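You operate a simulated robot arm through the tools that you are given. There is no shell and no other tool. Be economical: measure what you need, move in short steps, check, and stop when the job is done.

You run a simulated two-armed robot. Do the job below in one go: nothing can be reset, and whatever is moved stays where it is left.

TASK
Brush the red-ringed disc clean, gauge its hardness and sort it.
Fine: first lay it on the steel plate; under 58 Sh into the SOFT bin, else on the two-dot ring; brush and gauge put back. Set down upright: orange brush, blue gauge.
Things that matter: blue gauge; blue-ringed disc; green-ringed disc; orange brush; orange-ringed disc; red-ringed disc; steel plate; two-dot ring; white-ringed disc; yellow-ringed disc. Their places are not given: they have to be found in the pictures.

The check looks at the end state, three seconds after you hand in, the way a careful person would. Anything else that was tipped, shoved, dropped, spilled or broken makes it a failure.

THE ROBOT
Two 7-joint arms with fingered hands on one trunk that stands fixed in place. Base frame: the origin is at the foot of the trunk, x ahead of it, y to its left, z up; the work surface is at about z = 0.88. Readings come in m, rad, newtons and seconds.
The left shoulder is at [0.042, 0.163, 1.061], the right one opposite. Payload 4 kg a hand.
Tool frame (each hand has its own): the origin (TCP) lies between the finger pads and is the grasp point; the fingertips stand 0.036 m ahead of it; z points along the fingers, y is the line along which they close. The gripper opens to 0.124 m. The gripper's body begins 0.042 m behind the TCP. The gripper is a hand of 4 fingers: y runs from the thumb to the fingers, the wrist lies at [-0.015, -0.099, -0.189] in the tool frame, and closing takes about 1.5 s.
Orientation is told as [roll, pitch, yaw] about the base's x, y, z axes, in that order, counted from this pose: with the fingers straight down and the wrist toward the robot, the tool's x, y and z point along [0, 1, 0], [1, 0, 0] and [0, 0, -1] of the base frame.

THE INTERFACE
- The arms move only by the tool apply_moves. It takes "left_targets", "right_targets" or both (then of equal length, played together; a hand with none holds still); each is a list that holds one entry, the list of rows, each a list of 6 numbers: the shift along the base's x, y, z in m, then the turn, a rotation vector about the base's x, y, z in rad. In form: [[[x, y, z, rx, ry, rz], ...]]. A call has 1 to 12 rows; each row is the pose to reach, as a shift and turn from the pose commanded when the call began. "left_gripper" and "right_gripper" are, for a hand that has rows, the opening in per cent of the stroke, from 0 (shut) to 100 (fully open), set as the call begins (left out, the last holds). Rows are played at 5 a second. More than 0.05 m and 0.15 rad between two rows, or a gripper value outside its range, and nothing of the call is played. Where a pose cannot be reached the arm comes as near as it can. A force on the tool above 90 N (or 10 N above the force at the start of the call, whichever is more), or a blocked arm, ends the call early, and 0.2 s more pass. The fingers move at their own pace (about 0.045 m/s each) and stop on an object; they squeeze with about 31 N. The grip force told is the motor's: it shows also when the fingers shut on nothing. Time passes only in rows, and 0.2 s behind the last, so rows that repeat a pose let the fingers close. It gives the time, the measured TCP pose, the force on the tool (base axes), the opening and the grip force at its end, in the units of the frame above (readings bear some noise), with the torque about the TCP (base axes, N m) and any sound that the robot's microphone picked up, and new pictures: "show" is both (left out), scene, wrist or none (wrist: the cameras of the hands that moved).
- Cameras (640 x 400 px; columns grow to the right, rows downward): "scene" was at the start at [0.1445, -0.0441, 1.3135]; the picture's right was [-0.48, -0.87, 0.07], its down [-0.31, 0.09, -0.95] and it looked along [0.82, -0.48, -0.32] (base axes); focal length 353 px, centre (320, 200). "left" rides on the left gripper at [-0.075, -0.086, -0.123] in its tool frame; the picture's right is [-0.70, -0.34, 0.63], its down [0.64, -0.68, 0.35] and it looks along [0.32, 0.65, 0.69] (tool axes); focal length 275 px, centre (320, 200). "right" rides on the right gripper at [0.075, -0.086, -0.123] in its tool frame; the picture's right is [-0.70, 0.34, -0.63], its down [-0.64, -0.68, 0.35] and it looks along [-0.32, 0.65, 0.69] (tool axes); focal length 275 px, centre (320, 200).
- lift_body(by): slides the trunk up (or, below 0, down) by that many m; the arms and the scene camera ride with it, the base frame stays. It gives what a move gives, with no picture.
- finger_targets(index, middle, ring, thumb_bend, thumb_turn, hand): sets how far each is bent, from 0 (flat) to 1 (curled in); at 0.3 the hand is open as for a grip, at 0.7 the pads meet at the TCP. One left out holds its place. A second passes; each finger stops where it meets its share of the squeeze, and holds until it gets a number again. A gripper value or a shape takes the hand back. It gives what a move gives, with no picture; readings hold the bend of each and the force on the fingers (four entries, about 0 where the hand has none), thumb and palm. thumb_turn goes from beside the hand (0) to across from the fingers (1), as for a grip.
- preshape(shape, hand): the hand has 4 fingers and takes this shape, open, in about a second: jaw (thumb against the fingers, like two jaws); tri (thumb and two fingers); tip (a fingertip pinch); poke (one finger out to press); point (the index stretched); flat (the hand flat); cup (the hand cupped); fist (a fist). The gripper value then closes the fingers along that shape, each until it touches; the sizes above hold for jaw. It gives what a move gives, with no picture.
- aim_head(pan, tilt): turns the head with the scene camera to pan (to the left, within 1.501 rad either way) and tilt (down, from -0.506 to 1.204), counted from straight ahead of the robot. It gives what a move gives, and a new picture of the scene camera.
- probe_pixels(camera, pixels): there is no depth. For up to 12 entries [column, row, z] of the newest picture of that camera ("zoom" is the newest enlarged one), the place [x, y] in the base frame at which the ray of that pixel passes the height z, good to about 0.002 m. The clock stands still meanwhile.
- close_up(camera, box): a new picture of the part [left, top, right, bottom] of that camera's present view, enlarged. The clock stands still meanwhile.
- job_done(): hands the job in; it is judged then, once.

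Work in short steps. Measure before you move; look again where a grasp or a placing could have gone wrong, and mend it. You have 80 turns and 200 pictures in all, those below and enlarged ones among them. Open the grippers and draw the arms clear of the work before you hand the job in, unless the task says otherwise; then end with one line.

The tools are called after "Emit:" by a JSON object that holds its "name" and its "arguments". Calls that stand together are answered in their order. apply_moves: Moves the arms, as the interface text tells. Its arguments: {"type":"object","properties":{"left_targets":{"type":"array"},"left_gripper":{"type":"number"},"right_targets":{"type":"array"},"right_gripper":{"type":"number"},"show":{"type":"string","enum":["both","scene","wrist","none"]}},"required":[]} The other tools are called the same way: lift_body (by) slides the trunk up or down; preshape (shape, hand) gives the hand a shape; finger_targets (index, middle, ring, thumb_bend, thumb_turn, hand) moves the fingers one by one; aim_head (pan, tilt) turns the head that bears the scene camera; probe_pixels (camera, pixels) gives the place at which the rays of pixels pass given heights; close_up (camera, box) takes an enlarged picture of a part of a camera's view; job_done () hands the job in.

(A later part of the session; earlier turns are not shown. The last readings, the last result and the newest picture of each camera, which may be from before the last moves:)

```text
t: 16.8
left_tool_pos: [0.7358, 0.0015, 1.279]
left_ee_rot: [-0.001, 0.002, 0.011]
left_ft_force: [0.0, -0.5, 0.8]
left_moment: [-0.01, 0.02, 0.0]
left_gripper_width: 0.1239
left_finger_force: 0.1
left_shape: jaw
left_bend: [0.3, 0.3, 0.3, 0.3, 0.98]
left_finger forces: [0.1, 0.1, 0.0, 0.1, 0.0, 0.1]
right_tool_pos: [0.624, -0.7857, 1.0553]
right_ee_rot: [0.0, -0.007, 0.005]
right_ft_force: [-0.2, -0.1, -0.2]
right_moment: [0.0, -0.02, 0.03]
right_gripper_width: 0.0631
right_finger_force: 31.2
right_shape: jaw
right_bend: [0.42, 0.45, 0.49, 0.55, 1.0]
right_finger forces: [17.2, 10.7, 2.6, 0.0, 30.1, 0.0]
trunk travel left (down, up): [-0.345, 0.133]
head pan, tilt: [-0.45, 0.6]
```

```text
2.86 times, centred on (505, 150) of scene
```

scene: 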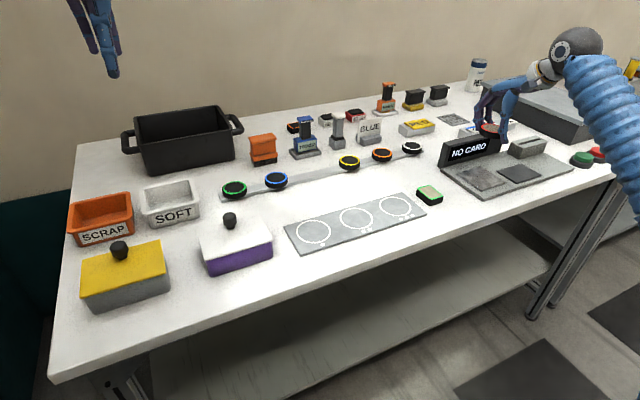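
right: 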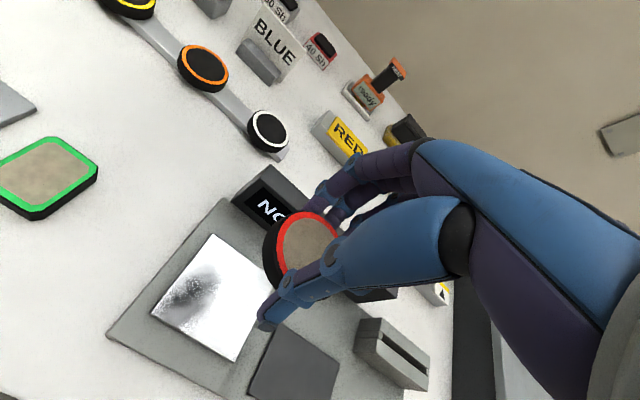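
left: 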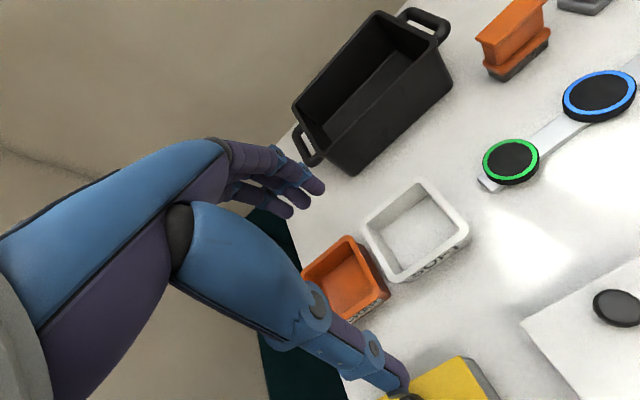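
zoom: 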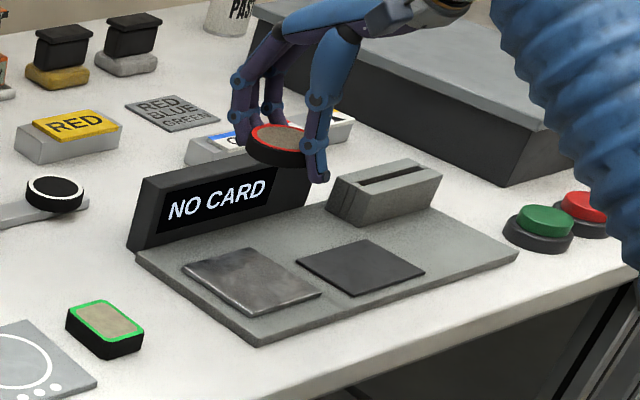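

Plate centre is (0.621,-0.790), top ≈0.8945; display begins at x≈0.71. I lower the disc to just above the plate.

Emit:
{"name": "apply_moves", "arguments": {"right_targets": [[[-0.003, -0.004, -0.04, 0, 0, 0], [-0.003, -0.004, -0.08, 0, 0, 0], [-0.003, -0.004, -0.105, 0, 0, 0], [-0.003, -0.004, -0.112, 0, 0, 0], [-0.003, -0.004, -0.112, 0, 0, 0]]]}}

Emit:
{"name": "close_up", "arguments": {"camera": "scene", "box": [425, 110, 585, 220]}}

```text
t: 18.0
left_tool_pos: [0.7365, 0.0013, 1.2793]
left_ee_rot: [0.001, 0.0, 0.008]
left_ft_force: [0.3, -0.3, -0.4]
left_moment: [0.0, 0.01, -0.03]
left_gripper_width: 0.1238
left_finger_force: 0.0
left_shape: jaw
left_bend: [0.3, 0.3, 0.3, 0.3, 0.98]
left_finger forces: [0.0, 0.0, 0.1, 0.0, 0.0, 0.1]
right_tool_pos: [0.6172, -0.7892, 0.9406]
right_ee_rot: [0.0, -0.005, 0.004]
right_ft_force: [0.3, -0.5, -0.3]
right_moment: [0.0, -0.02, 0.0]
right_gripper_width: 0.0632
right_finger_force: 31.1
right_shape: jaw
right_bend: [0.42, 0.45, 0.49, 0.55, 1.0]
right_finger forces: [17.1, 10.9, 2.7, 0.0, 30.1, 0.1]
trunk travel left (down, up): [-0.345, 0.133]
head pan, tilt: [-0.45, 0.6]
```

scene: 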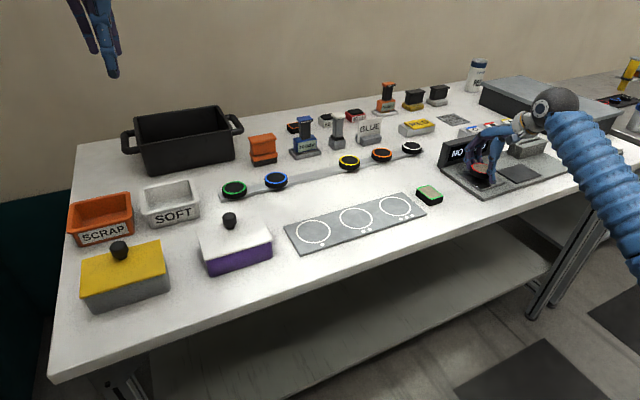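
right: 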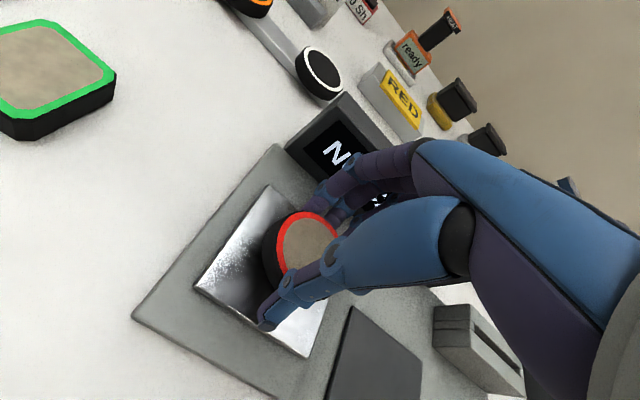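

```text
3.64 times, centred on (505, 165) of scene
```

zoom: 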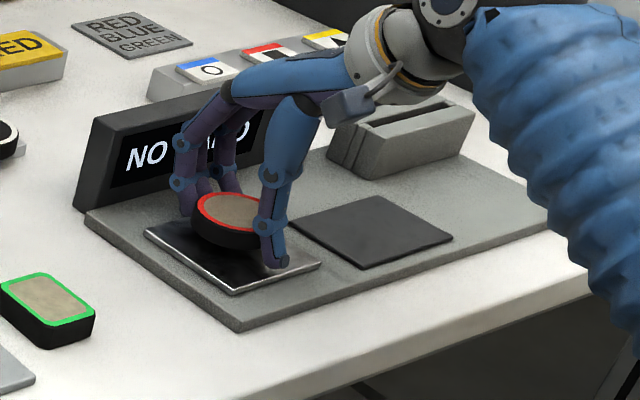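

Almost down, no contact force yet. I step down by 4 mm and read the force.

Emit:
{"name": "apply_moves", "arguments": {"right_targets": [[[0.003, -0.001, -0.002, 0, 0, 0], [0.003, -0.001, -0.004, 0, 0, 0], [0.003, -0.001, -0.004, 0, 0, 0]]], "show": "none"}}

```text
t: 18.8
left_tool_pos: [0.7366, 0.0011, 1.2803]
left_ee_rot: [0.001, -0.001, 0.01]
left_ft_force: [-0.5, 0.2, -0.1]
left_moment: [0.0, 0.03, 0.03]
left_gripper_width: 0.1238
left_finger_force: 0.1
left_shape: jaw
left_bend: [0.3, 0.3, 0.3, 0.3, 0.98]
left_finger forces: [0.1, 0.1, 0.1, 0.1, 0.0, 0.1]
right_tool_pos: [0.6207, -0.7895, 0.9371]
right_ee_rot: [0.001, -0.007, 0.006]
right_ft_force: [-1.1, 0.7, 0.2]
right_moment: [0.01, 0.06, -0.03]
right_gripper_width: 0.0628
right_finger_force: 31.3
right_shape: jaw
right_bend: [0.42, 0.45, 0.49, 0.55, 1.0]
right_finger forces: [17.1, 10.8, 2.6, 0.1, 31.9, 0.0]
trunk travel left (down, up): [-0.345, 0.133]
head pan, tilt: [-0.45, 0.6]
```

No contact yet; I step down 2 mm, and another 2 mm.

Emit:
{"name": "apply_moves", "arguments": {"right_targets": [[[0, 0, -0.002, 0, 0, 0], [0, 0, -0.002, 0, 0, 0]]], "show": "none"}}

Emit:
{"name": "apply_moves", "arguments": {"right_targets": [[[0, 0, -0.002, 0, 0, 0], [0, 0, -0.002, 0, 0, 0]]], "show": "wrist"}}

```text
t: 19.4
left_tool_pos: [0.7356, 0.0016, 1.2798]
left_ee_rot: [0.001, 0.0, 0.01]
left_ft_force: [-0.4, 0.3, -0.2]
left_moment: [0.03, -0.04, -0.01]
left_gripper_width: 0.1239
left_finger_force: 0.0
left_shape: jaw
left_bend: [0.3, 0.3, 0.3, 0.3, 0.98]
left_finger forces: [0.0, 0.0, 0.0, 0.1, 0.0, 0.0]
right_tool_pos: [0.6216, -0.7893, 0.9359]
right_ee_rot: [0.0, -0.007, 0.005]
right_ft_force: [-0.3, -0.6, 6.3]
right_moment: [-0.01, 0.28, 0.0]
right_gripper_width: 0.063
right_finger_force: 31.5
right_shape: jaw
right_bend: [0.42, 0.45, 0.49, 0.55, 1.0]
right_finger forces: [16.7, 10.6, 2.6, 0.0, 36.5, 0.0]
trunk travel left (down, up): [-0.345, 0.133]
head pan, tilt: [-0.45, 0.6]
```

```text
t: 20.0
left_tool_pos: [0.7355, 0.0028, 1.2803]
left_ee_rot: [0.0, 0.001, 0.01]
left_ft_force: [0.9, -0.7, 0.5]
left_moment: [0.0, 0.02, 0.0]
left_gripper_width: 0.1239
left_finger_force: 0.0
left_shape: jaw
left_bend: [0.3, 0.3, 0.3, 0.3, 0.98]
left_finger forces: [0.1, 0.1, 0.1, 0.0, 0.0, 0.0]
right_tool_pos: [0.6219, -0.7892, 0.9336]
right_ee_rot: [-0.002, -0.009, 0.005]
right_ft_force: [0.9, -1.9, 16.2]
right_moment: [-0.09, 0.27, -0.04]
right_gripper_width: 0.0632
right_finger_force: 30.8
right_shape: jaw
right_bend: [0.42, 0.45, 0.49, 0.55, 1.0]
right_finger forces: [17.7, 13.1, 2.9, 0.0, 42.2, 0.0]
trunk travel left (down, up): [-0.345, 0.133]
head pan, tilt: [-0.45, 0.6]
```

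right: 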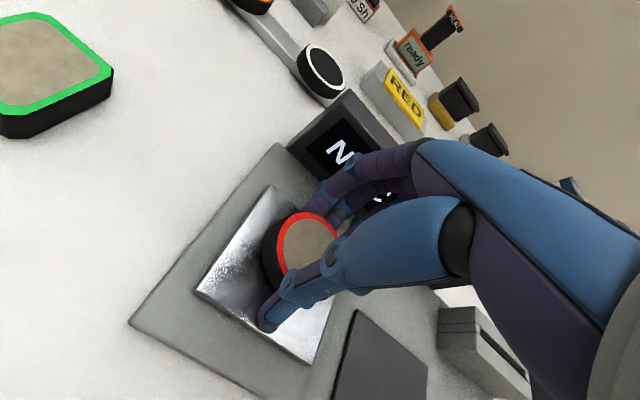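

Contact (16 N): the disc stands on the plate. I relieve 2 mm, open to 80 %, and rise.

Emit:
{"name": "apply_moves", "arguments": {"right_targets": [[[0, 0, 0.002, 0, 0, 0], [0, 0, 0.002, 0, 0, 0], [0, 0, 0.002, 0, 0, 0], [0, 0, 0.002, 0, 0, 0], [0, 0, 0.002, 0, 0, 0]]], "right_gripper": 85, "show": "none"}}

Emit:
{"name": "apply_moves", "arguments": {"right_targets": [[[0, 0, 0.03, 0, 0, 0], [0, 0, 0.07, 0, 0, 0], [0, 0, 0.11, 0, 0, 0], [0.03, 0.03, 0.14, 0, 0, 0], [0.06, 0.06, 0.16, 0, 0, 0]]]}}

Emit:
{"name": "close_up", "arguments": {"camera": "scene", "box": [425, 110, 585, 220]}}

```text
t: 21.2
left_tool_pos: [0.7357, 0.0014, 1.2785]
left_ee_rot: [0.0, 0.001, 0.011]
left_ft_force: [0.0, 0.1, 0.6]
left_moment: [-0.02, -0.02, 0.0]
left_gripper_width: 0.1239
left_finger_force: 0.1
left_shape: jaw
left_bend: [0.3, 0.3, 0.3, 0.3, 0.98]
left_finger forces: [0.0, 0.0, 0.0, 0.1, 0.1, 0.1]
right_tool_pos: [0.6217, -0.7893, 0.9351]
right_ee_rot: [-0.002, -0.007, 0.006]
right_ft_force: [-0.4, 0.5, 0.2]
right_moment: [0.0, 0.02, 0.0]
right_gripper_width: 0.1052
right_finger_force: 0.2
right_shape: jaw
right_bend: [0.31, 0.34, 0.33, 0.06, 0.98]
right_finger forces: [0.1, 0.0, 0.1, 0.1, 0.0, 0.0]
trunk travel left (down, up): [-0.345, 0.133]
head pan, tilt: [-0.45, 0.6]
```

```text
refused: row 4 steps farther than a row can; nothing moved
```

```text
3.64 times, centred on (505, 165) of scene
```

zoom: 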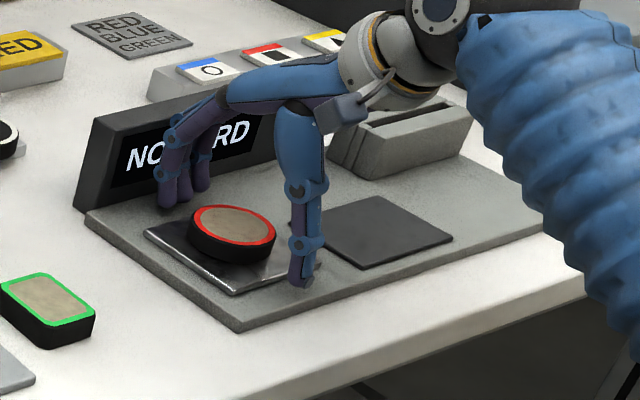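

The disc lies on the steel plate, released. I rise and head toward the brush.

Emit:
{"name": "apply_moves", "arguments": {"right_targets": [[[0, 0, 0.04, 0, 0, 0], [0, 0, 0.08, 0, 0, 0], [0, 0, 0.12, 0, 0, 0], [0, 0, 0.16, 0, 0, 0], [0.025, 0.0375, 0.165, 0, 0, 0], [0.05, 0.075, 0.17, 0, 0, 0], [0.075, 0.1125, 0.175, 0, 0, 0], [0.1, 0.15, 0.18, 0, 0, 0], [0.125, 0.1875, 0.185, 0, 0, 0], [0.15, 0.225, 0.19, 0, 0, 0], [0.175, 0.2625, 0.195, 0, 0, 0], [0.2, 0.3, 0.2, 0, 0, 0]]], "show": "none"}}

Emit:
{"name": "apply_moves", "arguments": {"right_targets": [[[0.02, 0.035, 0, 0, 0, 0], [0.04, 0.07, 0, 0, 0, 0], [0.06, 0.105, 0, 0, 0, 0], [0.08, 0.14, 0, 0, 0, 0], [0.1, 0.17, 0, 0, 0, 0], [0.12, 0.2, 0, 0, 0, 0], [0.12, 0.2, 0, 0, 0, 0]]]}}

```text
t: 23.8
left_tool_pos: [0.7372, 0.0014, 1.2787]
left_ee_rot: [0.0, 0.001, 0.008]
left_ft_force: [0.5, 0.1, 0.1]
left_moment: [-0.01, 0.02, -0.01]
left_gripper_width: 0.1237
left_finger_force: 0.1
left_shape: jaw
left_bend: [0.3, 0.3, 0.3, 0.3, 0.98]
left_finger forces: [0.1, 0.0, 0.0, 0.0, 0.0, 0.0]
right_tool_pos: [0.8211, -0.49, 1.1344]
right_ee_rot: [-0.001, -0.002, 0.002]
right_ft_force: [-0.5, -0.8, -0.3]
right_moment: [0.03, 0.0, -0.03]
right_gripper_width: 0.1055
right_finger_force: 0.1
right_shape: jaw
right_bend: [0.31, 0.34, 0.33, 0.06, 0.98]
right_finger forces: [0.0, 0.0, 0.0, 0.0, 0.1, 0.1]
trunk travel left (down, up): [-0.345, 0.133]
head pan, tilt: [-0.45, 0.6]
```

```text
t: 25.4
left_tool_pos: [0.7367, -0.0001, 1.2793]
left_ee_rot: [0.0, 0.001, 0.01]
left_ft_force: [-0.2, -0.4, -0.3]
left_moment: [0.01, -0.01, -0.01]
left_gripper_width: 0.1235
left_finger_force: 0.1
left_shape: jaw
left_bend: [0.3, 0.3, 0.3, 0.3, 0.98]
left_finger forces: [0.0, 0.1, 0.0, 0.0, 0.0, 0.0]
right_tool_pos: [0.9418, -0.292, 1.1361]
right_ee_rot: [0.001, -0.006, 0.007]
right_ft_force: [1.3, 0.5, 0.4]
right_moment: [0.0, -0.02, 0.03]
right_gripper_width: 0.1053
right_finger_force: 0.0
right_shape: jaw
right_bend: [0.31, 0.34, 0.33, 0.06, 0.98]
right_finger forces: [0.1, 0.0, 0.0, 0.0, 0.0, 0.0]
trunk travel left (down, up): [-0.345, 0.133]
head pan, tilt: [-0.45, 0.6]
```

scene: 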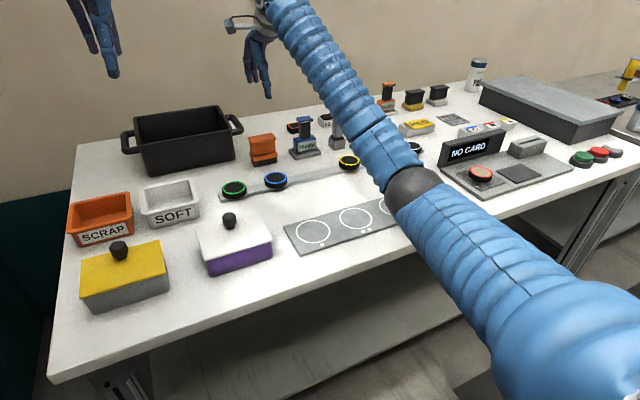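
right: 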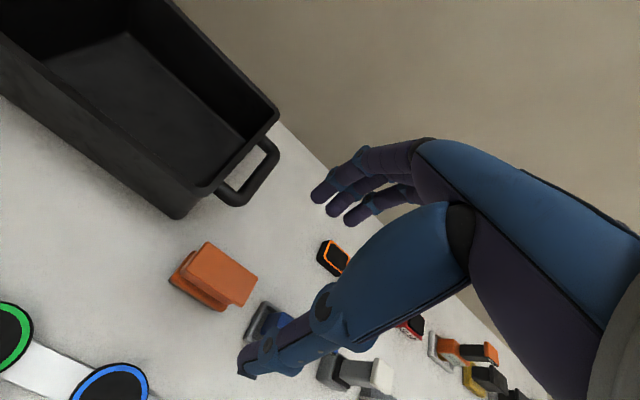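

The arm reaches here. Brush in the wrist picture is at (215,275); I enlarge it for exact measurement.

Emit:
{"name": "close_up", "arguments": {"camera": "right", "box": [140, 220, 300, 330]}}

Emit:
{"name": "close_up", "arguments": {"camera": "scene", "box": [230, 100, 350, 180]}}

```text
3.64 times, centred on (220, 275) of right
```

zoom: 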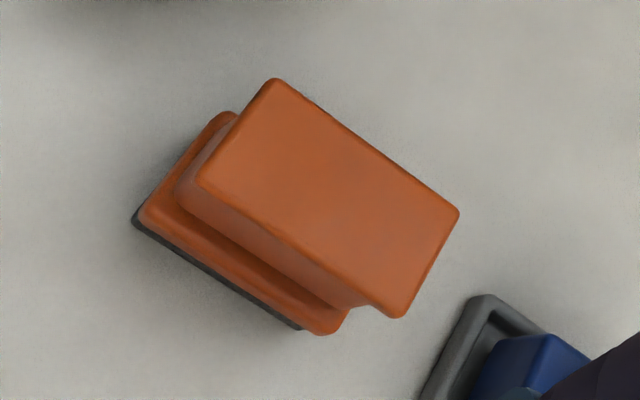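

```text
5.00 times, centred on (290, 140) of scene
```

zoom: 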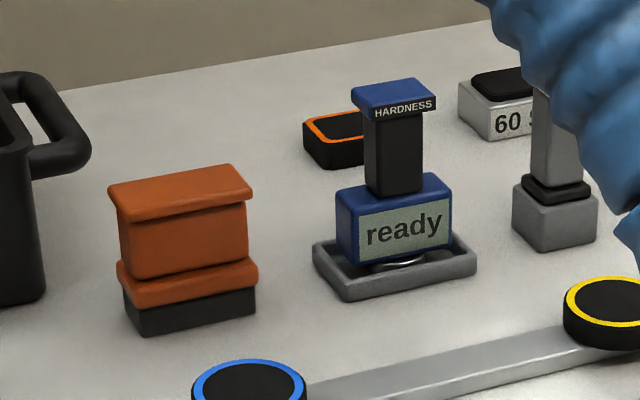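

I probe the brush's top corners from both cameras at candidate heights.

Emit:
{"name": "probe_pixels", "arguments": {"camera": "right", "pixels": [[207.6, 242, 0.97], [257.9, 278.3, 0.97], [242, 307.4, 0.97], [186.2, 270.1, 0.97], [242, 307.4, 0.96], [186.2, 270.1, 0.96], [168, 280, 0.9], [223, 312, 0.9]]}}

Emit:
{"name": "probe_pixels", "arguments": {"camera": "scene", "pixels": [[247.6, 137, 0.97], [271.6, 132.6, 0.97], [276.6, 137.4, 0.97], [250.6, 142.4, 0.97], [276.6, 137.4, 0.96], [250.6, 142.4, 0.96], [258.2, 167.2, 0.88], [281.2, 163, 0.88]]}}

```text
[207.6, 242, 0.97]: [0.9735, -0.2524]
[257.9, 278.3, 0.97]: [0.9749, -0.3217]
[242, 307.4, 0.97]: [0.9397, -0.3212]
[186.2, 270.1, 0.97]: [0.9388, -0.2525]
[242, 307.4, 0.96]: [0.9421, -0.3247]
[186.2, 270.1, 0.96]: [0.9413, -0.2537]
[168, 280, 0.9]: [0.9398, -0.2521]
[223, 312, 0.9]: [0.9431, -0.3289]
```

```text
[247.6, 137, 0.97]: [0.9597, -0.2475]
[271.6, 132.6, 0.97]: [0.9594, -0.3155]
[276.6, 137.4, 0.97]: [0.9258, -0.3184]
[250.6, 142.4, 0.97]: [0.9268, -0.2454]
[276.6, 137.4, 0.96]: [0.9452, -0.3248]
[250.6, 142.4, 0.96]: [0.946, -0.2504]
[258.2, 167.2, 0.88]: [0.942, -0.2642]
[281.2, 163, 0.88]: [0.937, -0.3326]
```

Brush top z≈0.962, centre (0.959,-0.2885). I come down over it to z≈1.0 and check.

Emit:
{"name": "apply_moves", "arguments": {"right_targets": [[[0.01, 0.002, -0.03, 0, 0, 0], [0.017, 0.0035, -0.07, 0, 0, 0], [0.017, 0.0035, -0.11, 0, 0, 0], [0.017, 0.0035, -0.135, 0, 0, 0], [0.017, 0.0035, -0.135, 0, 0, 0]]]}}

Emit:
{"name": "close_up", "arguments": {"camera": "scene", "box": [210, 70, 350, 180]}}

```text
t: 26.6
left_tool_pos: [0.736, 0.0018, 1.2791]
left_ee_rot: [0.0, 0.001, 0.012]
left_ft_force: [-0.2, 0.2, -0.5]
left_moment: [-0.02, -0.01, 0.01]
left_gripper_width: 0.1235
left_finger_force: 0.0
left_shape: jaw
left_bend: [0.3, 0.3, 0.3, 0.3, 0.98]
left_finger forces: [0.1, 0.0, 0.1, 0.1, 0.0, 0.0]
right_tool_pos: [0.9593, -0.2849, 1.0004]
right_ee_rot: [0.0, -0.006, 0.005]
right_ft_force: [0.1, -0.4, 1.0]
right_moment: [0.01, 0.01, -0.01]
right_gripper_width: 0.1054
right_finger_force: 0.0
right_shape: jaw
right_bend: [0.31, 0.34, 0.33, 0.06, 0.98]
right_finger forces: [0.0, 0.0, 0.1, 0.0, 0.0, 0.0]
trunk travel left (down, up): [-0.345, 0.133]
head pan, tilt: [-0.45, 0.6]
```

scene: 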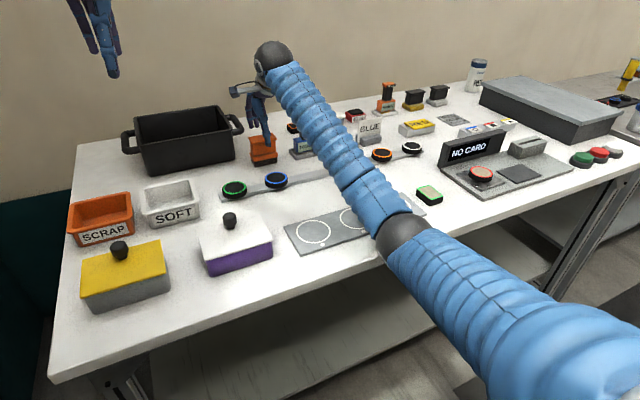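
right: 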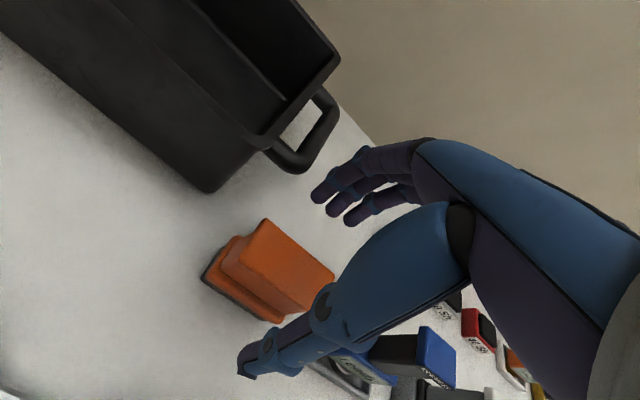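

```text
3.64 times, centred on (280, 125) of scene
```

zoom: 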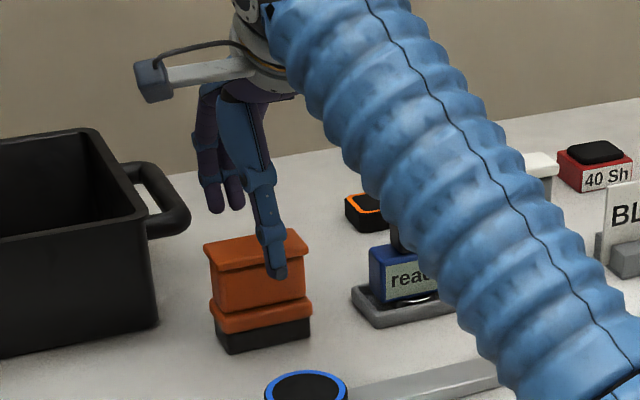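

Alignment is good; I descend 0.05 with thumb in front and fingers behind, then close.

Emit:
{"name": "apply_moves", "arguments": {"right_targets": [[[0, -0.003, -0.02, 0, 0, 0], [0, -0.003, -0.04, 0, 0, 0], [0, -0.003, -0.05, 0, 0, 0], [0, -0.003, -0.05, 0, 0, 0]]], "show": "wrist"}}

Emit:
{"name": "apply_moves", "arguments": {"right_targets": [[[0, 0, 0, 0, 0, 0], [0, 0, 0, 0, 0, 0], [0, 0, 0, 0, 0, 0], [0, 0, 0, 0, 0, 0], [0, 0, 0, 0, 0, 0], [0, 0, 0, 0, 0, 0], [0, 0, 0, 0, 0, 0], [0, 0, 0, 0, 0, 0]]], "right_gripper": 0}}

Emit:
{"name": "close_up", "arguments": {"camera": "scene", "box": [210, 70, 350, 180]}}

```text
t: 27.6
left_tool_pos: [0.7363, 0.0021, 1.2791]
left_ee_rot: [-0.001, -0.001, 0.009]
left_ft_force: [0.1, 0.1, 0.2]
left_moment: [-0.03, 0.01, -0.01]
left_gripper_width: 0.124
left_finger_force: 0.0
left_shape: jaw
left_bend: [0.3, 0.3, 0.3, 0.3, 0.98]
left_finger forces: [0.1, 0.0, 0.0, 0.1, 0.0, 0.1]
right_tool_pos: [0.9569, -0.2889, 0.951]
right_ee_rot: [-0.001, -0.006, 0.005]
right_ft_force: [-0.2, 0.3, -0.2]
right_moment: [-0.03, 0.0, -0.01]
right_gripper_width: 0.1057
right_finger_force: 0.1
right_shape: jaw
right_bend: [0.31, 0.34, 0.33, 0.06, 0.98]
right_finger forces: [0.0, 0.1, 0.0, 0.0, 0.0, 0.1]
trunk travel left (down, up): [-0.345, 0.133]
head pan, tilt: [-0.45, 0.6]
```

right: 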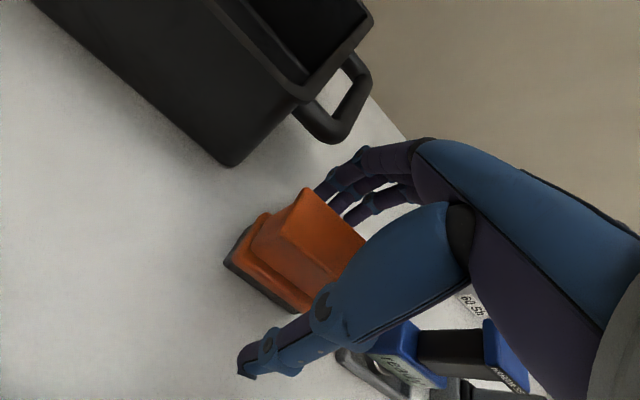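

```text
t: 29.4
left_tool_pos: [0.7357, 0.0007, 1.2801]
left_ee_rot: [0.0, 0.002, 0.01]
left_ft_force: [1.2, 0.8, -0.3]
left_moment: [-0.02, 0.0, -0.06]
left_gripper_width: 0.1238
left_finger_force: 0.0
left_shape: jaw
left_bend: [0.3, 0.3, 0.3, 0.3, 0.98]
left_finger forces: [0.1, 0.0, 0.0, 0.0, 0.1, 0.0]
right_tool_pos: [0.9564, -0.2886, 0.9509]
right_ee_rot: [0.0, -0.008, 0.005]
right_ft_force: [0.7, 0.0, 2.4]
right_moment: [-0.02, -0.09, -0.01]
right_gripper_width: 0.0346
right_finger_force: 31.1
right_shape: jaw
right_bend: [0.52, 0.56, 0.54, 0.62, 1.0]
right_finger forces: [18.2, 10.1, 3.8, 0.1, 32.0, 0.0]
trunk travel left (down, up): [-0.345, 0.133]
head pan, tilt: [-0.45, 0.6]
```

scene: 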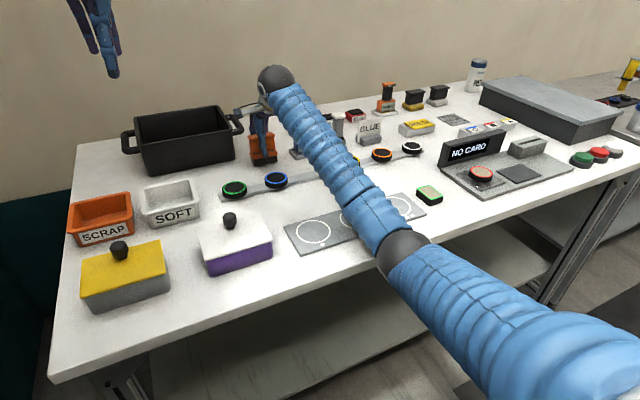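
right: 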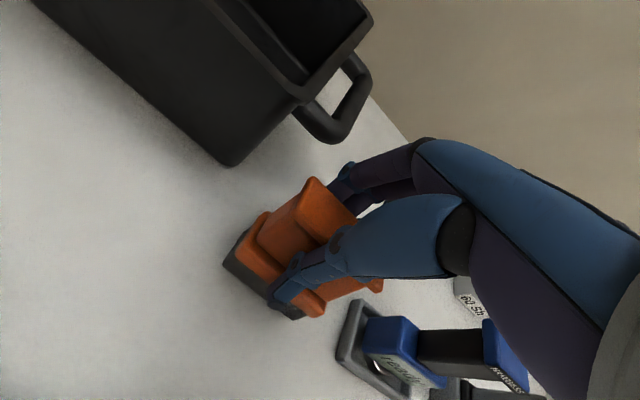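

```text
3.64 times, centred on (280, 125) of scene
```

zoom: 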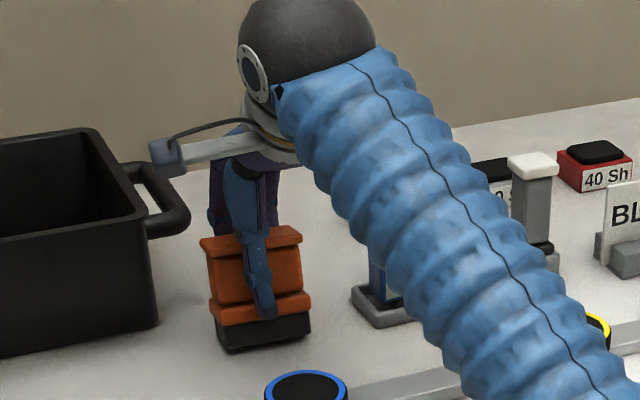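

Brush gripped (0.0346, 31 N) at TCP (0.957,-0.2887,0.951). I lift 0.1 and look.

Emit:
{"name": "apply_moves", "arguments": {"right_targets": [[[0, 0, 0.02, 0, 0, 0], [0, 0, 0.06, 0, 0, 0], [0, 0, 0.1, 0, 0, 0], [0, 0, 0.13, 0, 0, 0], [0, 0, 0.13, 0, 0, 0]]]}}

Emit:
{"name": "close_up", "arguments": {"camera": "scene", "box": [200, 40, 340, 150]}}

```text
t: 30.6
left_tool_pos: [0.7376, 0.0007, 1.2791]
left_ee_rot: [-0.001, 0.001, 0.01]
left_ft_force: [0.1, 0.0, 0.2]
left_moment: [0.02, 0.01, -0.01]
left_gripper_width: 0.1235
left_finger_force: 0.1
left_shape: jaw
left_bend: [0.3, 0.3, 0.3, 0.3, 0.98]
left_finger forces: [0.0, 0.1, 0.1, 0.0, 0.0, 0.1]
right_tool_pos: [0.956, -0.2884, 1.0806]
right_ee_rot: [0.001, -0.006, 0.005]
right_ft_force: [-0.5, -0.5, -1.8]
right_moment: [-0.03, 0.03, 0.03]
right_gripper_width: 0.0343
right_finger_force: 30.8
right_shape: jaw
right_bend: [0.53, 0.56, 0.54, 0.62, 1.0]
right_finger forces: [18.2, 9.8, 4.0, 0.0, 31.5, 0.0]
trunk travel left (down, up): [-0.345, 0.133]
head pan, tilt: [-0.45, 0.6]
```

scene: 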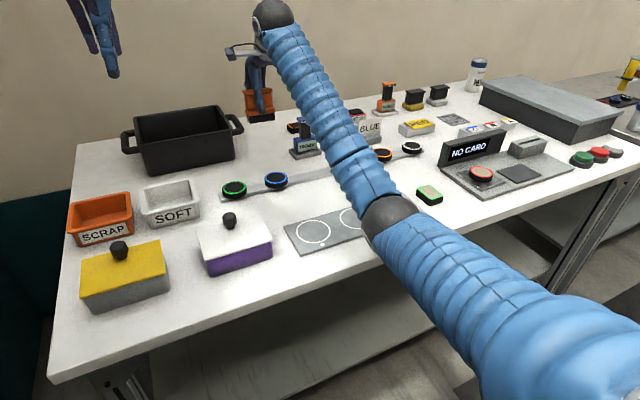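
right: 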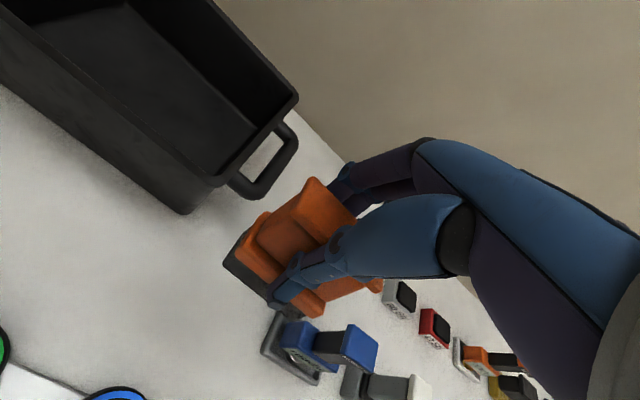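

```text
3.64 times, centred on (270, 95) of scene
```

zoom: 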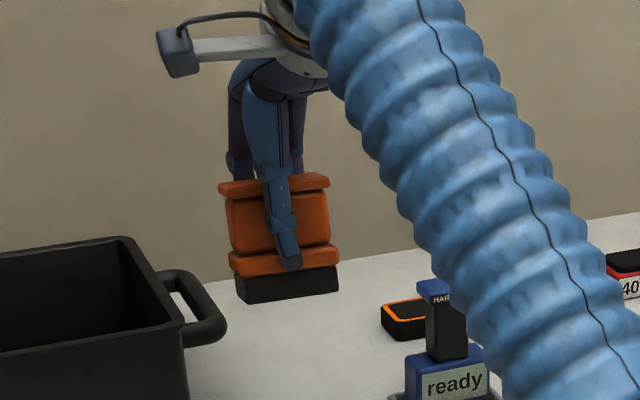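

Brush is held upright. I carry it above the plate at z≈1.13.

Emit:
{"name": "probe_pixels", "arguments": {"camera": "scene", "pixels": [[481.5, 173.5, 0.912]]}}

Emit:
{"name": "apply_moves", "arguments": {"right_targets": [[[0, 0, 0.045, 0, 0, 0], [-0.0257, -0.0386, 0.05, 0, 0, 0], [-0.0514, -0.0772, 0.05, 0, 0, 0], [-0.0771, -0.1158, 0.05, 0, 0, 0], [-0.1028, -0.1544, 0.05, 0, 0, 0], [-0.1285, -0.193, 0.05, 0, 0, 0], [-0.1542, -0.2316, 0.05, 0, 0, 0], [-0.1799, -0.2702, 0.05, 0, 0, 0], [-0.2056, -0.3088, 0.05, 0, 0, 0], [-0.2313, -0.3474, 0.05, 0, 0, 0], [-0.257, -0.386, 0.05, 0, 0, 0], [-0.2827, -0.4246, 0.05, 0, 0, 0]]], "show": "none"}}

Emit:
{"name": "apply_moves", "arguments": {"right_targets": [[[-0.0257, -0.0386, 0, 0, 0, 0], [-0.0514, -0.0772, 0, 0, 0, 0], [-0.0514, -0.0772, -0.04, 0, 0, 0], [-0.0514, -0.0772, -0.08, 0, 0, 0], [-0.0514, -0.0772, -0.11, 0, 0, 0], [-0.0514, -0.0772, -0.11, 0, 0, 0]]]}}

Emit:
{"name": "close_up", "arguments": {"camera": "scene", "box": [425, 100, 585, 220]}}

```text
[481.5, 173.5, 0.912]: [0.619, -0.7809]
```

```text
t: 33.2
left_tool_pos: [0.736, 0.0008, 1.2789]
left_ee_rot: [0.001, -0.002, 0.01]
left_ft_force: [-0.1, -0.1, 0.4]
left_moment: [0.0, -0.03, -0.01]
left_gripper_width: 0.1235
left_finger_force: 0.1
left_shape: jaw
left_bend: [0.3, 0.3, 0.3, 0.3, 0.98]
left_finger forces: [0.1, 0.0, 0.0, 0.0, 0.0, 0.0]
right_tool_pos: [0.6734, -0.7149, 1.13]
right_ee_rot: [0.002, -0.007, 0.006]
right_ft_force: [0.0, -0.5, -2.1]
right_moment: [-0.03, 0.0, -0.01]
right_gripper_width: 0.0345
right_finger_force: 31.3
right_shape: jaw
right_bend: [0.53, 0.56, 0.54, 0.62, 1.0]
right_finger forces: [18.2, 9.9, 4.0, 0.1, 31.5, 0.0]
trunk travel left (down, up): [-0.345, 0.133]
head pan, tilt: [-0.45, 0.6]
```

```text
t: 34.6
left_tool_pos: [0.736, 0.0012, 1.2798]
left_ee_rot: [0.0, 0.0, 0.01]
left_ft_force: [0.1, -0.5, -0.8]
left_moment: [-0.01, 0.0, 0.0]
left_gripper_width: 0.1237
left_finger_force: 0.0
left_shape: jaw
left_bend: [0.3, 0.3, 0.3, 0.3, 0.98]
left_finger forces: [0.0, 0.1, 0.0, 0.1, 0.0, 0.1]
right_tool_pos: [0.6198, -0.7903, 1.02]
right_ee_rot: [-0.001, -0.007, 0.005]
right_ft_force: [-0.2, -0.3, -1.9]
right_moment: [0.0, 0.04, -0.02]
right_gripper_width: 0.0344
right_finger_force: 31.3
right_shape: jaw
right_bend: [0.53, 0.56, 0.54, 0.62, 1.0]
right_finger forces: [17.9, 9.8, 4.0, 0.1, 31.2, 0.1]
trunk travel left (down, up): [-0.345, 0.133]
head pan, tilt: [-0.45, 0.6]
```

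scene: 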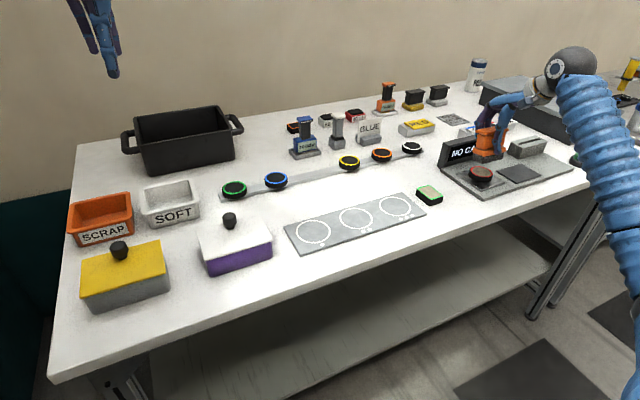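
right: 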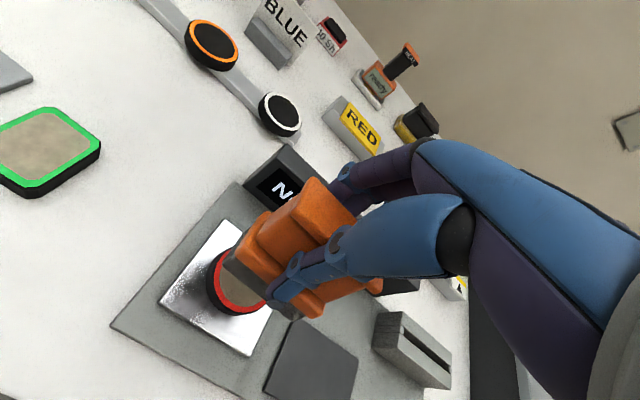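

```text
3.33 times, centred on (505, 160) of scene
```

zoom: 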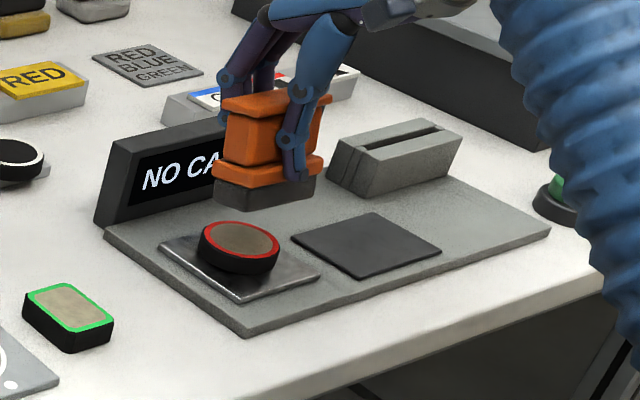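

The brush hangs over the disc. I lower it in small steps until light contact.

Emit:
{"name": "apply_moves", "arguments": {"right_targets": [[[0, 0.003, -0.015, 0, 0, 0], [0, 0.003, -0.03, 0, 0, 0], [0, 0.003, -0.03, 0, 0, 0]]], "show": "none"}}

Emit:
{"name": "apply_moves", "arguments": {"right_targets": [[[0, 0, -0.002, 0, 0, 0], [0, 0, -0.003, 0, 0, 0]]], "show": "scene"}}

Emit:
{"name": "close_up", "arguments": {"camera": "scene", "box": [445, 120, 545, 200]}}

```text
t: 35.4
left_tool_pos: [0.7373, 0.0016, 1.2788]
left_ee_rot: [0.001, 0.004, 0.01]
left_ft_force: [0.7, 0.2, -0.4]
left_moment: [-0.02, -0.01, 0.02]
left_gripper_width: 0.1235
left_finger_force: 0.1
left_shape: jaw
left_bend: [0.3, 0.3, 0.3, 0.3, 0.98]
left_finger forces: [0.0, 0.1, 0.1, 0.1, 0.0, 0.0]
right_tool_pos: [0.6238, -0.7875, 0.9936]
right_ee_rot: [-0.001, -0.007, 0.005]
right_ft_force: [0.5, -0.2, -2.3]
right_moment: [0.03, 0.0, 0.02]
right_gripper_width: 0.0342
right_finger_force: 30.8
right_shape: jaw
right_bend: [0.53, 0.56, 0.54, 0.62, 1.0]
right_finger forces: [18.0, 9.7, 3.9, 0.0, 31.2, 0.0]
trunk travel left (down, up): [-0.345, 0.133]
head pan, tilt: [-0.45, 0.6]
```

```text
t: 36.0
left_tool_pos: [0.7369, 0.0007, 1.2794]
left_ee_rot: [0.0, 0.001, 0.011]
left_ft_force: [-0.3, 0.4, 0.0]
left_moment: [0.01, 0.01, 0.02]
left_gripper_width: 0.1235
left_finger_force: 0.1
left_shape: jaw
left_bend: [0.3, 0.3, 0.3, 0.3, 0.98]
left_finger forces: [0.1, 0.1, 0.0, 0.0, 0.0, 0.0]
right_tool_pos: [0.6233, -0.7876, 0.9892]
right_ee_rot: [-0.001, -0.007, 0.005]
right_ft_force: [0.3, 0.4, -2.2]
right_moment: [0.01, 0.0, 0.01]
right_gripper_width: 0.0344
right_finger_force: 31.2
right_shape: jaw
right_bend: [0.53, 0.56, 0.54, 0.62, 1.0]
right_finger forces: [18.0, 9.7, 4.0, 0.1, 31.2, 0.0]
trunk travel left (down, up): [-0.345, 0.133]
head pan, tilt: [-0.45, 0.6]
```

scene: 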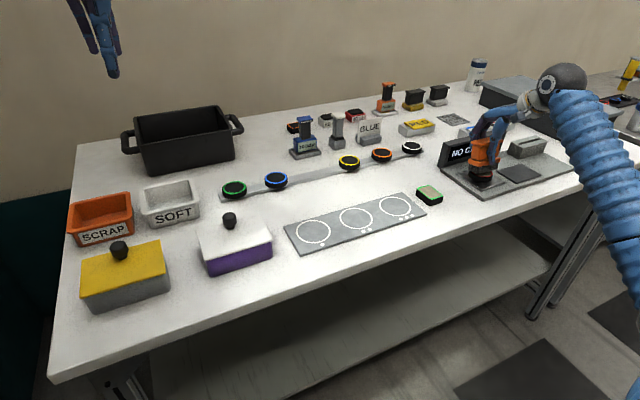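

```text
5.00 times, centred on (495, 160) of scene
```

zoom: 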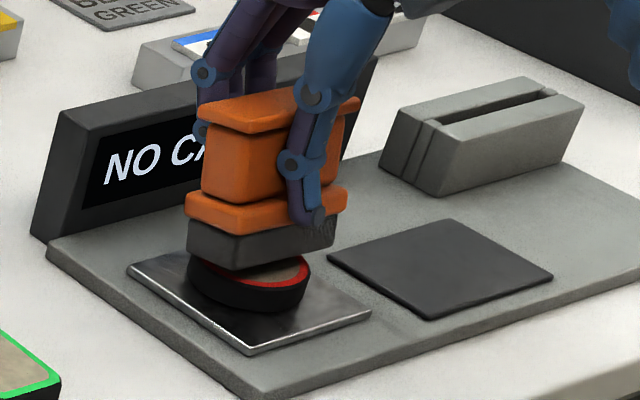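

Nearly touching. I step down 2 mm at a time, reading force.

Emit:
{"name": "apply_moves", "arguments": {"right_targets": [[[-0.003, 0, -0.002, 0, 0, 0], [-0.003, 0, -0.003, 0, 0, 0]]], "show": "none"}}

Emit:
{"name": "apply_moves", "arguments": {"right_targets": [[[0, 0, -0.001, 0, 0, 0], [0, 0, -0.002, 0, 0, 0]]], "show": "none"}}

```text
t: 36.6
left_tool_pos: [0.7363, 0.001, 1.2787]
left_ee_rot: [0.0, 0.002, 0.01]
left_ft_force: [-0.2, 0.9, -0.3]
left_moment: [0.04, 0.04, 0.02]
left_gripper_width: 0.1237
left_finger_force: 0.1
left_shape: jaw
left_bend: [0.3, 0.3, 0.3, 0.3, 0.98]
left_finger forces: [0.1, 0.0, 0.0, 0.0, 0.0, 0.0]
right_tool_pos: [0.6208, -0.7869, 0.9852]
right_ee_rot: [-0.001, -0.007, 0.005]
right_ft_force: [0.0, 1.1, -1.4]
right_moment: [-0.02, -0.04, 0.0]
right_gripper_width: 0.0344
right_finger_force: 30.6
right_shape: jaw
right_bend: [0.53, 0.56, 0.54, 0.62, 1.0]
right_finger forces: [18.1, 9.7, 4.1, 0.0, 31.4, 0.0]
trunk travel left (down, up): [-0.345, 0.133]
head pan, tilt: [-0.45, 0.6]
```

```text
t: 37.2
left_tool_pos: [0.7366, 0.0004, 1.2798]
left_ee_rot: [0.001, 0.003, 0.011]
left_ft_force: [-0.8, -0.1, -0.8]
left_moment: [-0.01, 0.0, 0.01]
left_gripper_width: 0.1238
left_finger_force: 0.1
left_shape: jaw
left_bend: [0.3, 0.3, 0.3, 0.3, 0.98]
left_finger forces: [0.0, 0.1, 0.0, 0.0, 0.1, 0.0]
right_tool_pos: [0.62, -0.7887, 0.9831]
right_ee_rot: [0.0, -0.006, 0.005]
right_ft_force: [0.3, 0.6, -0.6]
right_moment: [-0.06, -0.02, 0.02]
right_gripper_width: 0.0343
right_finger_force: 30.7
right_shape: jaw
right_bend: [0.53, 0.56, 0.54, 0.62, 1.0]
right_finger forces: [18.0, 9.7, 4.0, 0.0, 31.4, 0.1]
trunk travel left (down, up): [-0.345, 0.133]
head pan, tilt: [-0.45, 0.6]
```

Light contact starts (1.5 N). I press 1.5 mm more and stroke gently along x, then check.

Emit:
{"name": "apply_moves", "arguments": {"right_targets": [[[0, 0, -0.0015, 0, 0, 0], [0.012, 0, -0.0015, 0, 0, 0], [0.024, 0, -0.0015, 0, 0, 0], [0.012, 0, -0.0015, 0, 0, 0], [0, 0, -0.0015, 0, 0, 0], [-0.012, 0, -0.0015, 0, 0, 0], [-0.024, 0, -0.0015, 0, 0, 0], [-0.012, 0, -0.0015, 0, 0, 0], [0, 0, -0.0015, 0, 0, 0]]], "show": "scene"}}

Emit:
{"name": "close_up", "arguments": {"camera": "scene", "box": [445, 120, 545, 200]}}

```text
t: 39.2
left_tool_pos: [0.7347, 0.0013, 1.2802]
left_ee_rot: [0.0, 0.0, 0.01]
left_ft_force: [0.4, 0.3, -0.3]
left_moment: [0.0, 0.0, -0.02]
left_gripper_width: 0.1236
left_finger_force: 0.1
left_shape: jaw
left_bend: [0.3, 0.3, 0.3, 0.3, 0.98]
left_finger forces: [0.1, 0.0, 0.1, 0.1, 0.0, 0.0]
right_tool_pos: [0.6206, -0.7875, 0.9798]
right_ee_rot: [0.001, -0.004, 0.005]
right_ft_force: [-0.1, 1.7, 4.8]
right_moment: [-0.16, -0.06, 0.01]
right_gripper_width: 0.0345
right_finger_force: 31.4
right_shape: jaw
right_bend: [0.53, 0.56, 0.55, 0.62, 1.0]
right_finger forces: [18.8, 9.9, 4.2, 0.1, 34.7, 0.0]
trunk travel left (down, up): [-0.345, 0.133]
head pan, tilt: [-0.45, 0.6]
```

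scene: 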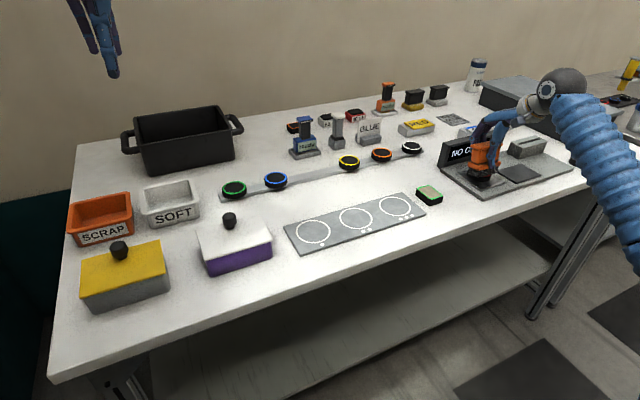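

```text
5.00 times, centred on (495, 160) of scene
```

zoom: 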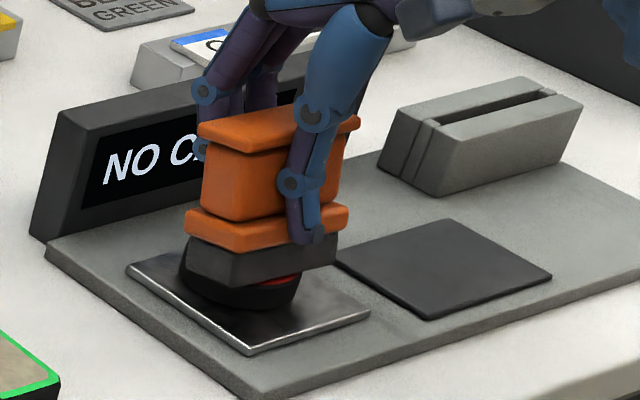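

Contact ~7 N, disc stays. I stroke several more times along x and a little along y.

Emit:
{"name": "apply_moves", "arguments": {"right_targets": [[[0.015, 0, 0, 0, 0, 0], [0.03, 0, 0, 0, 0, 0], [0.015, 0.004, 0, 0, 0, 0], [0, 0.004, 0, 0, 0, 0], [-0.015, 0.004, 0, 0, 0, 0], [-0.03, 0, 0, 0, 0, 0], [-0.015, -0.004, 0, 0, 0, 0], [0, -0.004, 0, 0, 0, 0], [0.015, -0.004, 0, 0, 0, 0], [0.03, 0, 0, 0, 0, 0], [0.015, 0, 0, 0, 0, 0], [0, 0, 0, 0, 0, 0]]], "show": "none"}}

Emit:
{"name": "apply_moves", "arguments": {"right_targets": [[[0, 0, 0.01, 0, 0, 0], [0.02, 0, 0.05, 0, 0, 0], [0.04, 0.02, 0.09, 0, 0, 0], [0.04, 0.03, 0.1, 0, 0, 0]]]}}

Emit:
{"name": "close_up", "arguments": {"camera": "scene", "box": [445, 120, 545, 200]}}

```text
t: 41.8
left_tool_pos: [0.7359, 0.0019, 1.2786]
left_ee_rot: [0.001, -0.001, 0.012]
left_ft_force: [-0.4, 1.0, -0.2]
left_moment: [0.02, 0.0, -0.03]
left_gripper_width: 0.1236
left_finger_force: 0.0
left_shape: jaw
left_bend: [0.3, 0.3, 0.3, 0.3, 0.98]
left_finger forces: [0.0, 0.0, 0.0, 0.0, 0.0, 0.1]
right_tool_pos: [0.6199, -0.7871, 0.9818]
right_ee_rot: [0.0, -0.007, 0.007]
right_ft_force: [-0.1, -0.3, -0.5]
right_moment: [-0.05, 0.01, 0.01]
right_gripper_width: 0.0342
right_finger_force: 31.1
right_shape: jaw
right_bend: [0.53, 0.56, 0.56, 0.62, 1.0]
right_finger forces: [18.9, 9.8, 4.4, 0.0, 33.7, 0.1]
trunk travel left (down, up): [-0.345, 0.133]
head pan, tilt: [-0.45, 0.6]
```

```text
t: 42.8
left_tool_pos: [0.736, 0.0005, 1.2795]
left_ee_rot: [0.0, -0.001, 0.011]
left_ft_force: [-0.5, 0.1, 0.4]
left_moment: [0.01, -0.02, 0.01]
left_gripper_width: 0.1238
left_finger_force: 0.1
left_shape: jaw
left_bend: [0.3, 0.3, 0.3, 0.3, 0.98]
left_finger forces: [0.1, 0.0, 0.0, 0.0, 0.1, 0.0]
right_tool_pos: [0.6614, -0.7616, 1.0806]
right_ee_rot: [0.0, -0.008, 0.006]
right_ft_force: [-1.2, -0.9, -2.0]
right_moment: [0.01, 0.03, 0.03]
right_gripper_width: 0.0342
right_finger_force: 31.0
right_shape: jaw
right_bend: [0.53, 0.56, 0.56, 0.62, 1.0]
right_finger forces: [18.8, 9.8, 4.4, 0.0, 32.7, 0.0]
trunk travel left (down, up): [-0.345, 0.133]
head pan, tilt: [-0.45, 0.6]
```

scene: 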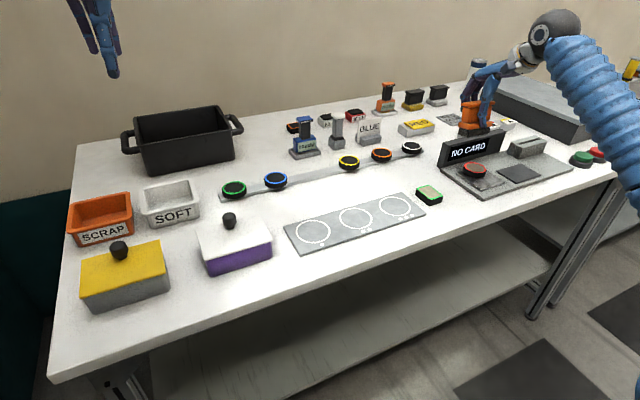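
right: 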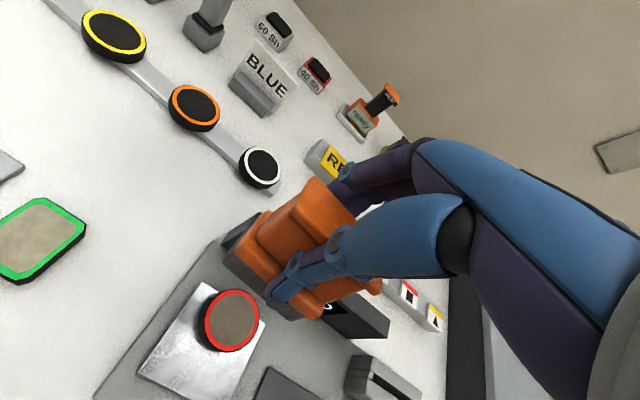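

```text
5.00 times, centred on (495, 160) of scene
```

zoom: 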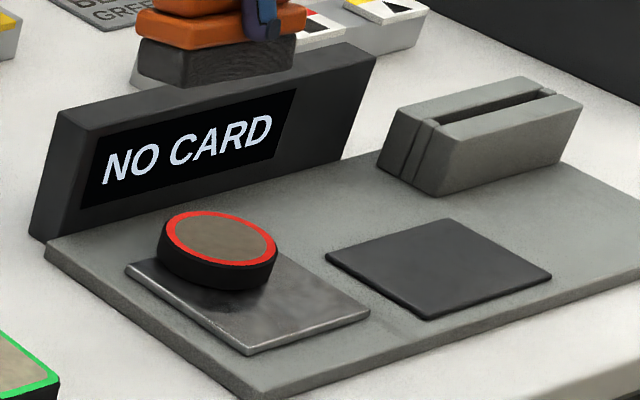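

The disc slid about 2 cm towards the display but lies flat on the plate. I look closely at its face for dirt.

Emit:
{"name": "close_up", "arguments": {"camera": "right", "box": [170, 270, 290, 370]}}

Emit:
{"name": "probe_pixels", "arguments": {"camera": "right", "pixels": [[232, 320, 0.912], [202, 283, 0.895], [137, 368, 0.895]]}}

Emit:
{"name": "probe_pixels", "arguments": {"camera": "scene", "pixels": [[475.4, 167.8, 0.912]]}}

```text
4.00 times, centred on (230, 320) of right
```

zoom: 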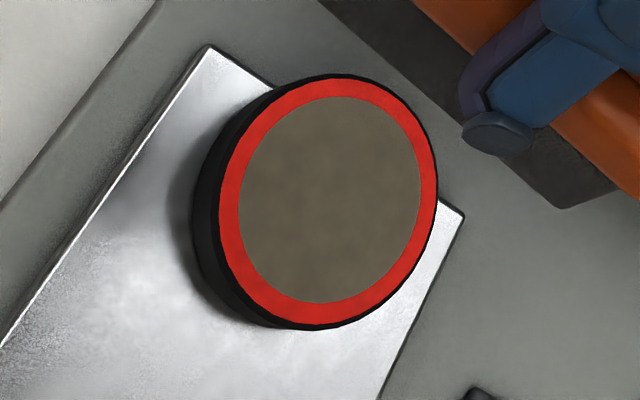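

```text
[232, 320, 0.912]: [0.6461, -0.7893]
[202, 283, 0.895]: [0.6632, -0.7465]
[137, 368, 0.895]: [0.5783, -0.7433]
```

```text
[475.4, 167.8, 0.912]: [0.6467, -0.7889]
```

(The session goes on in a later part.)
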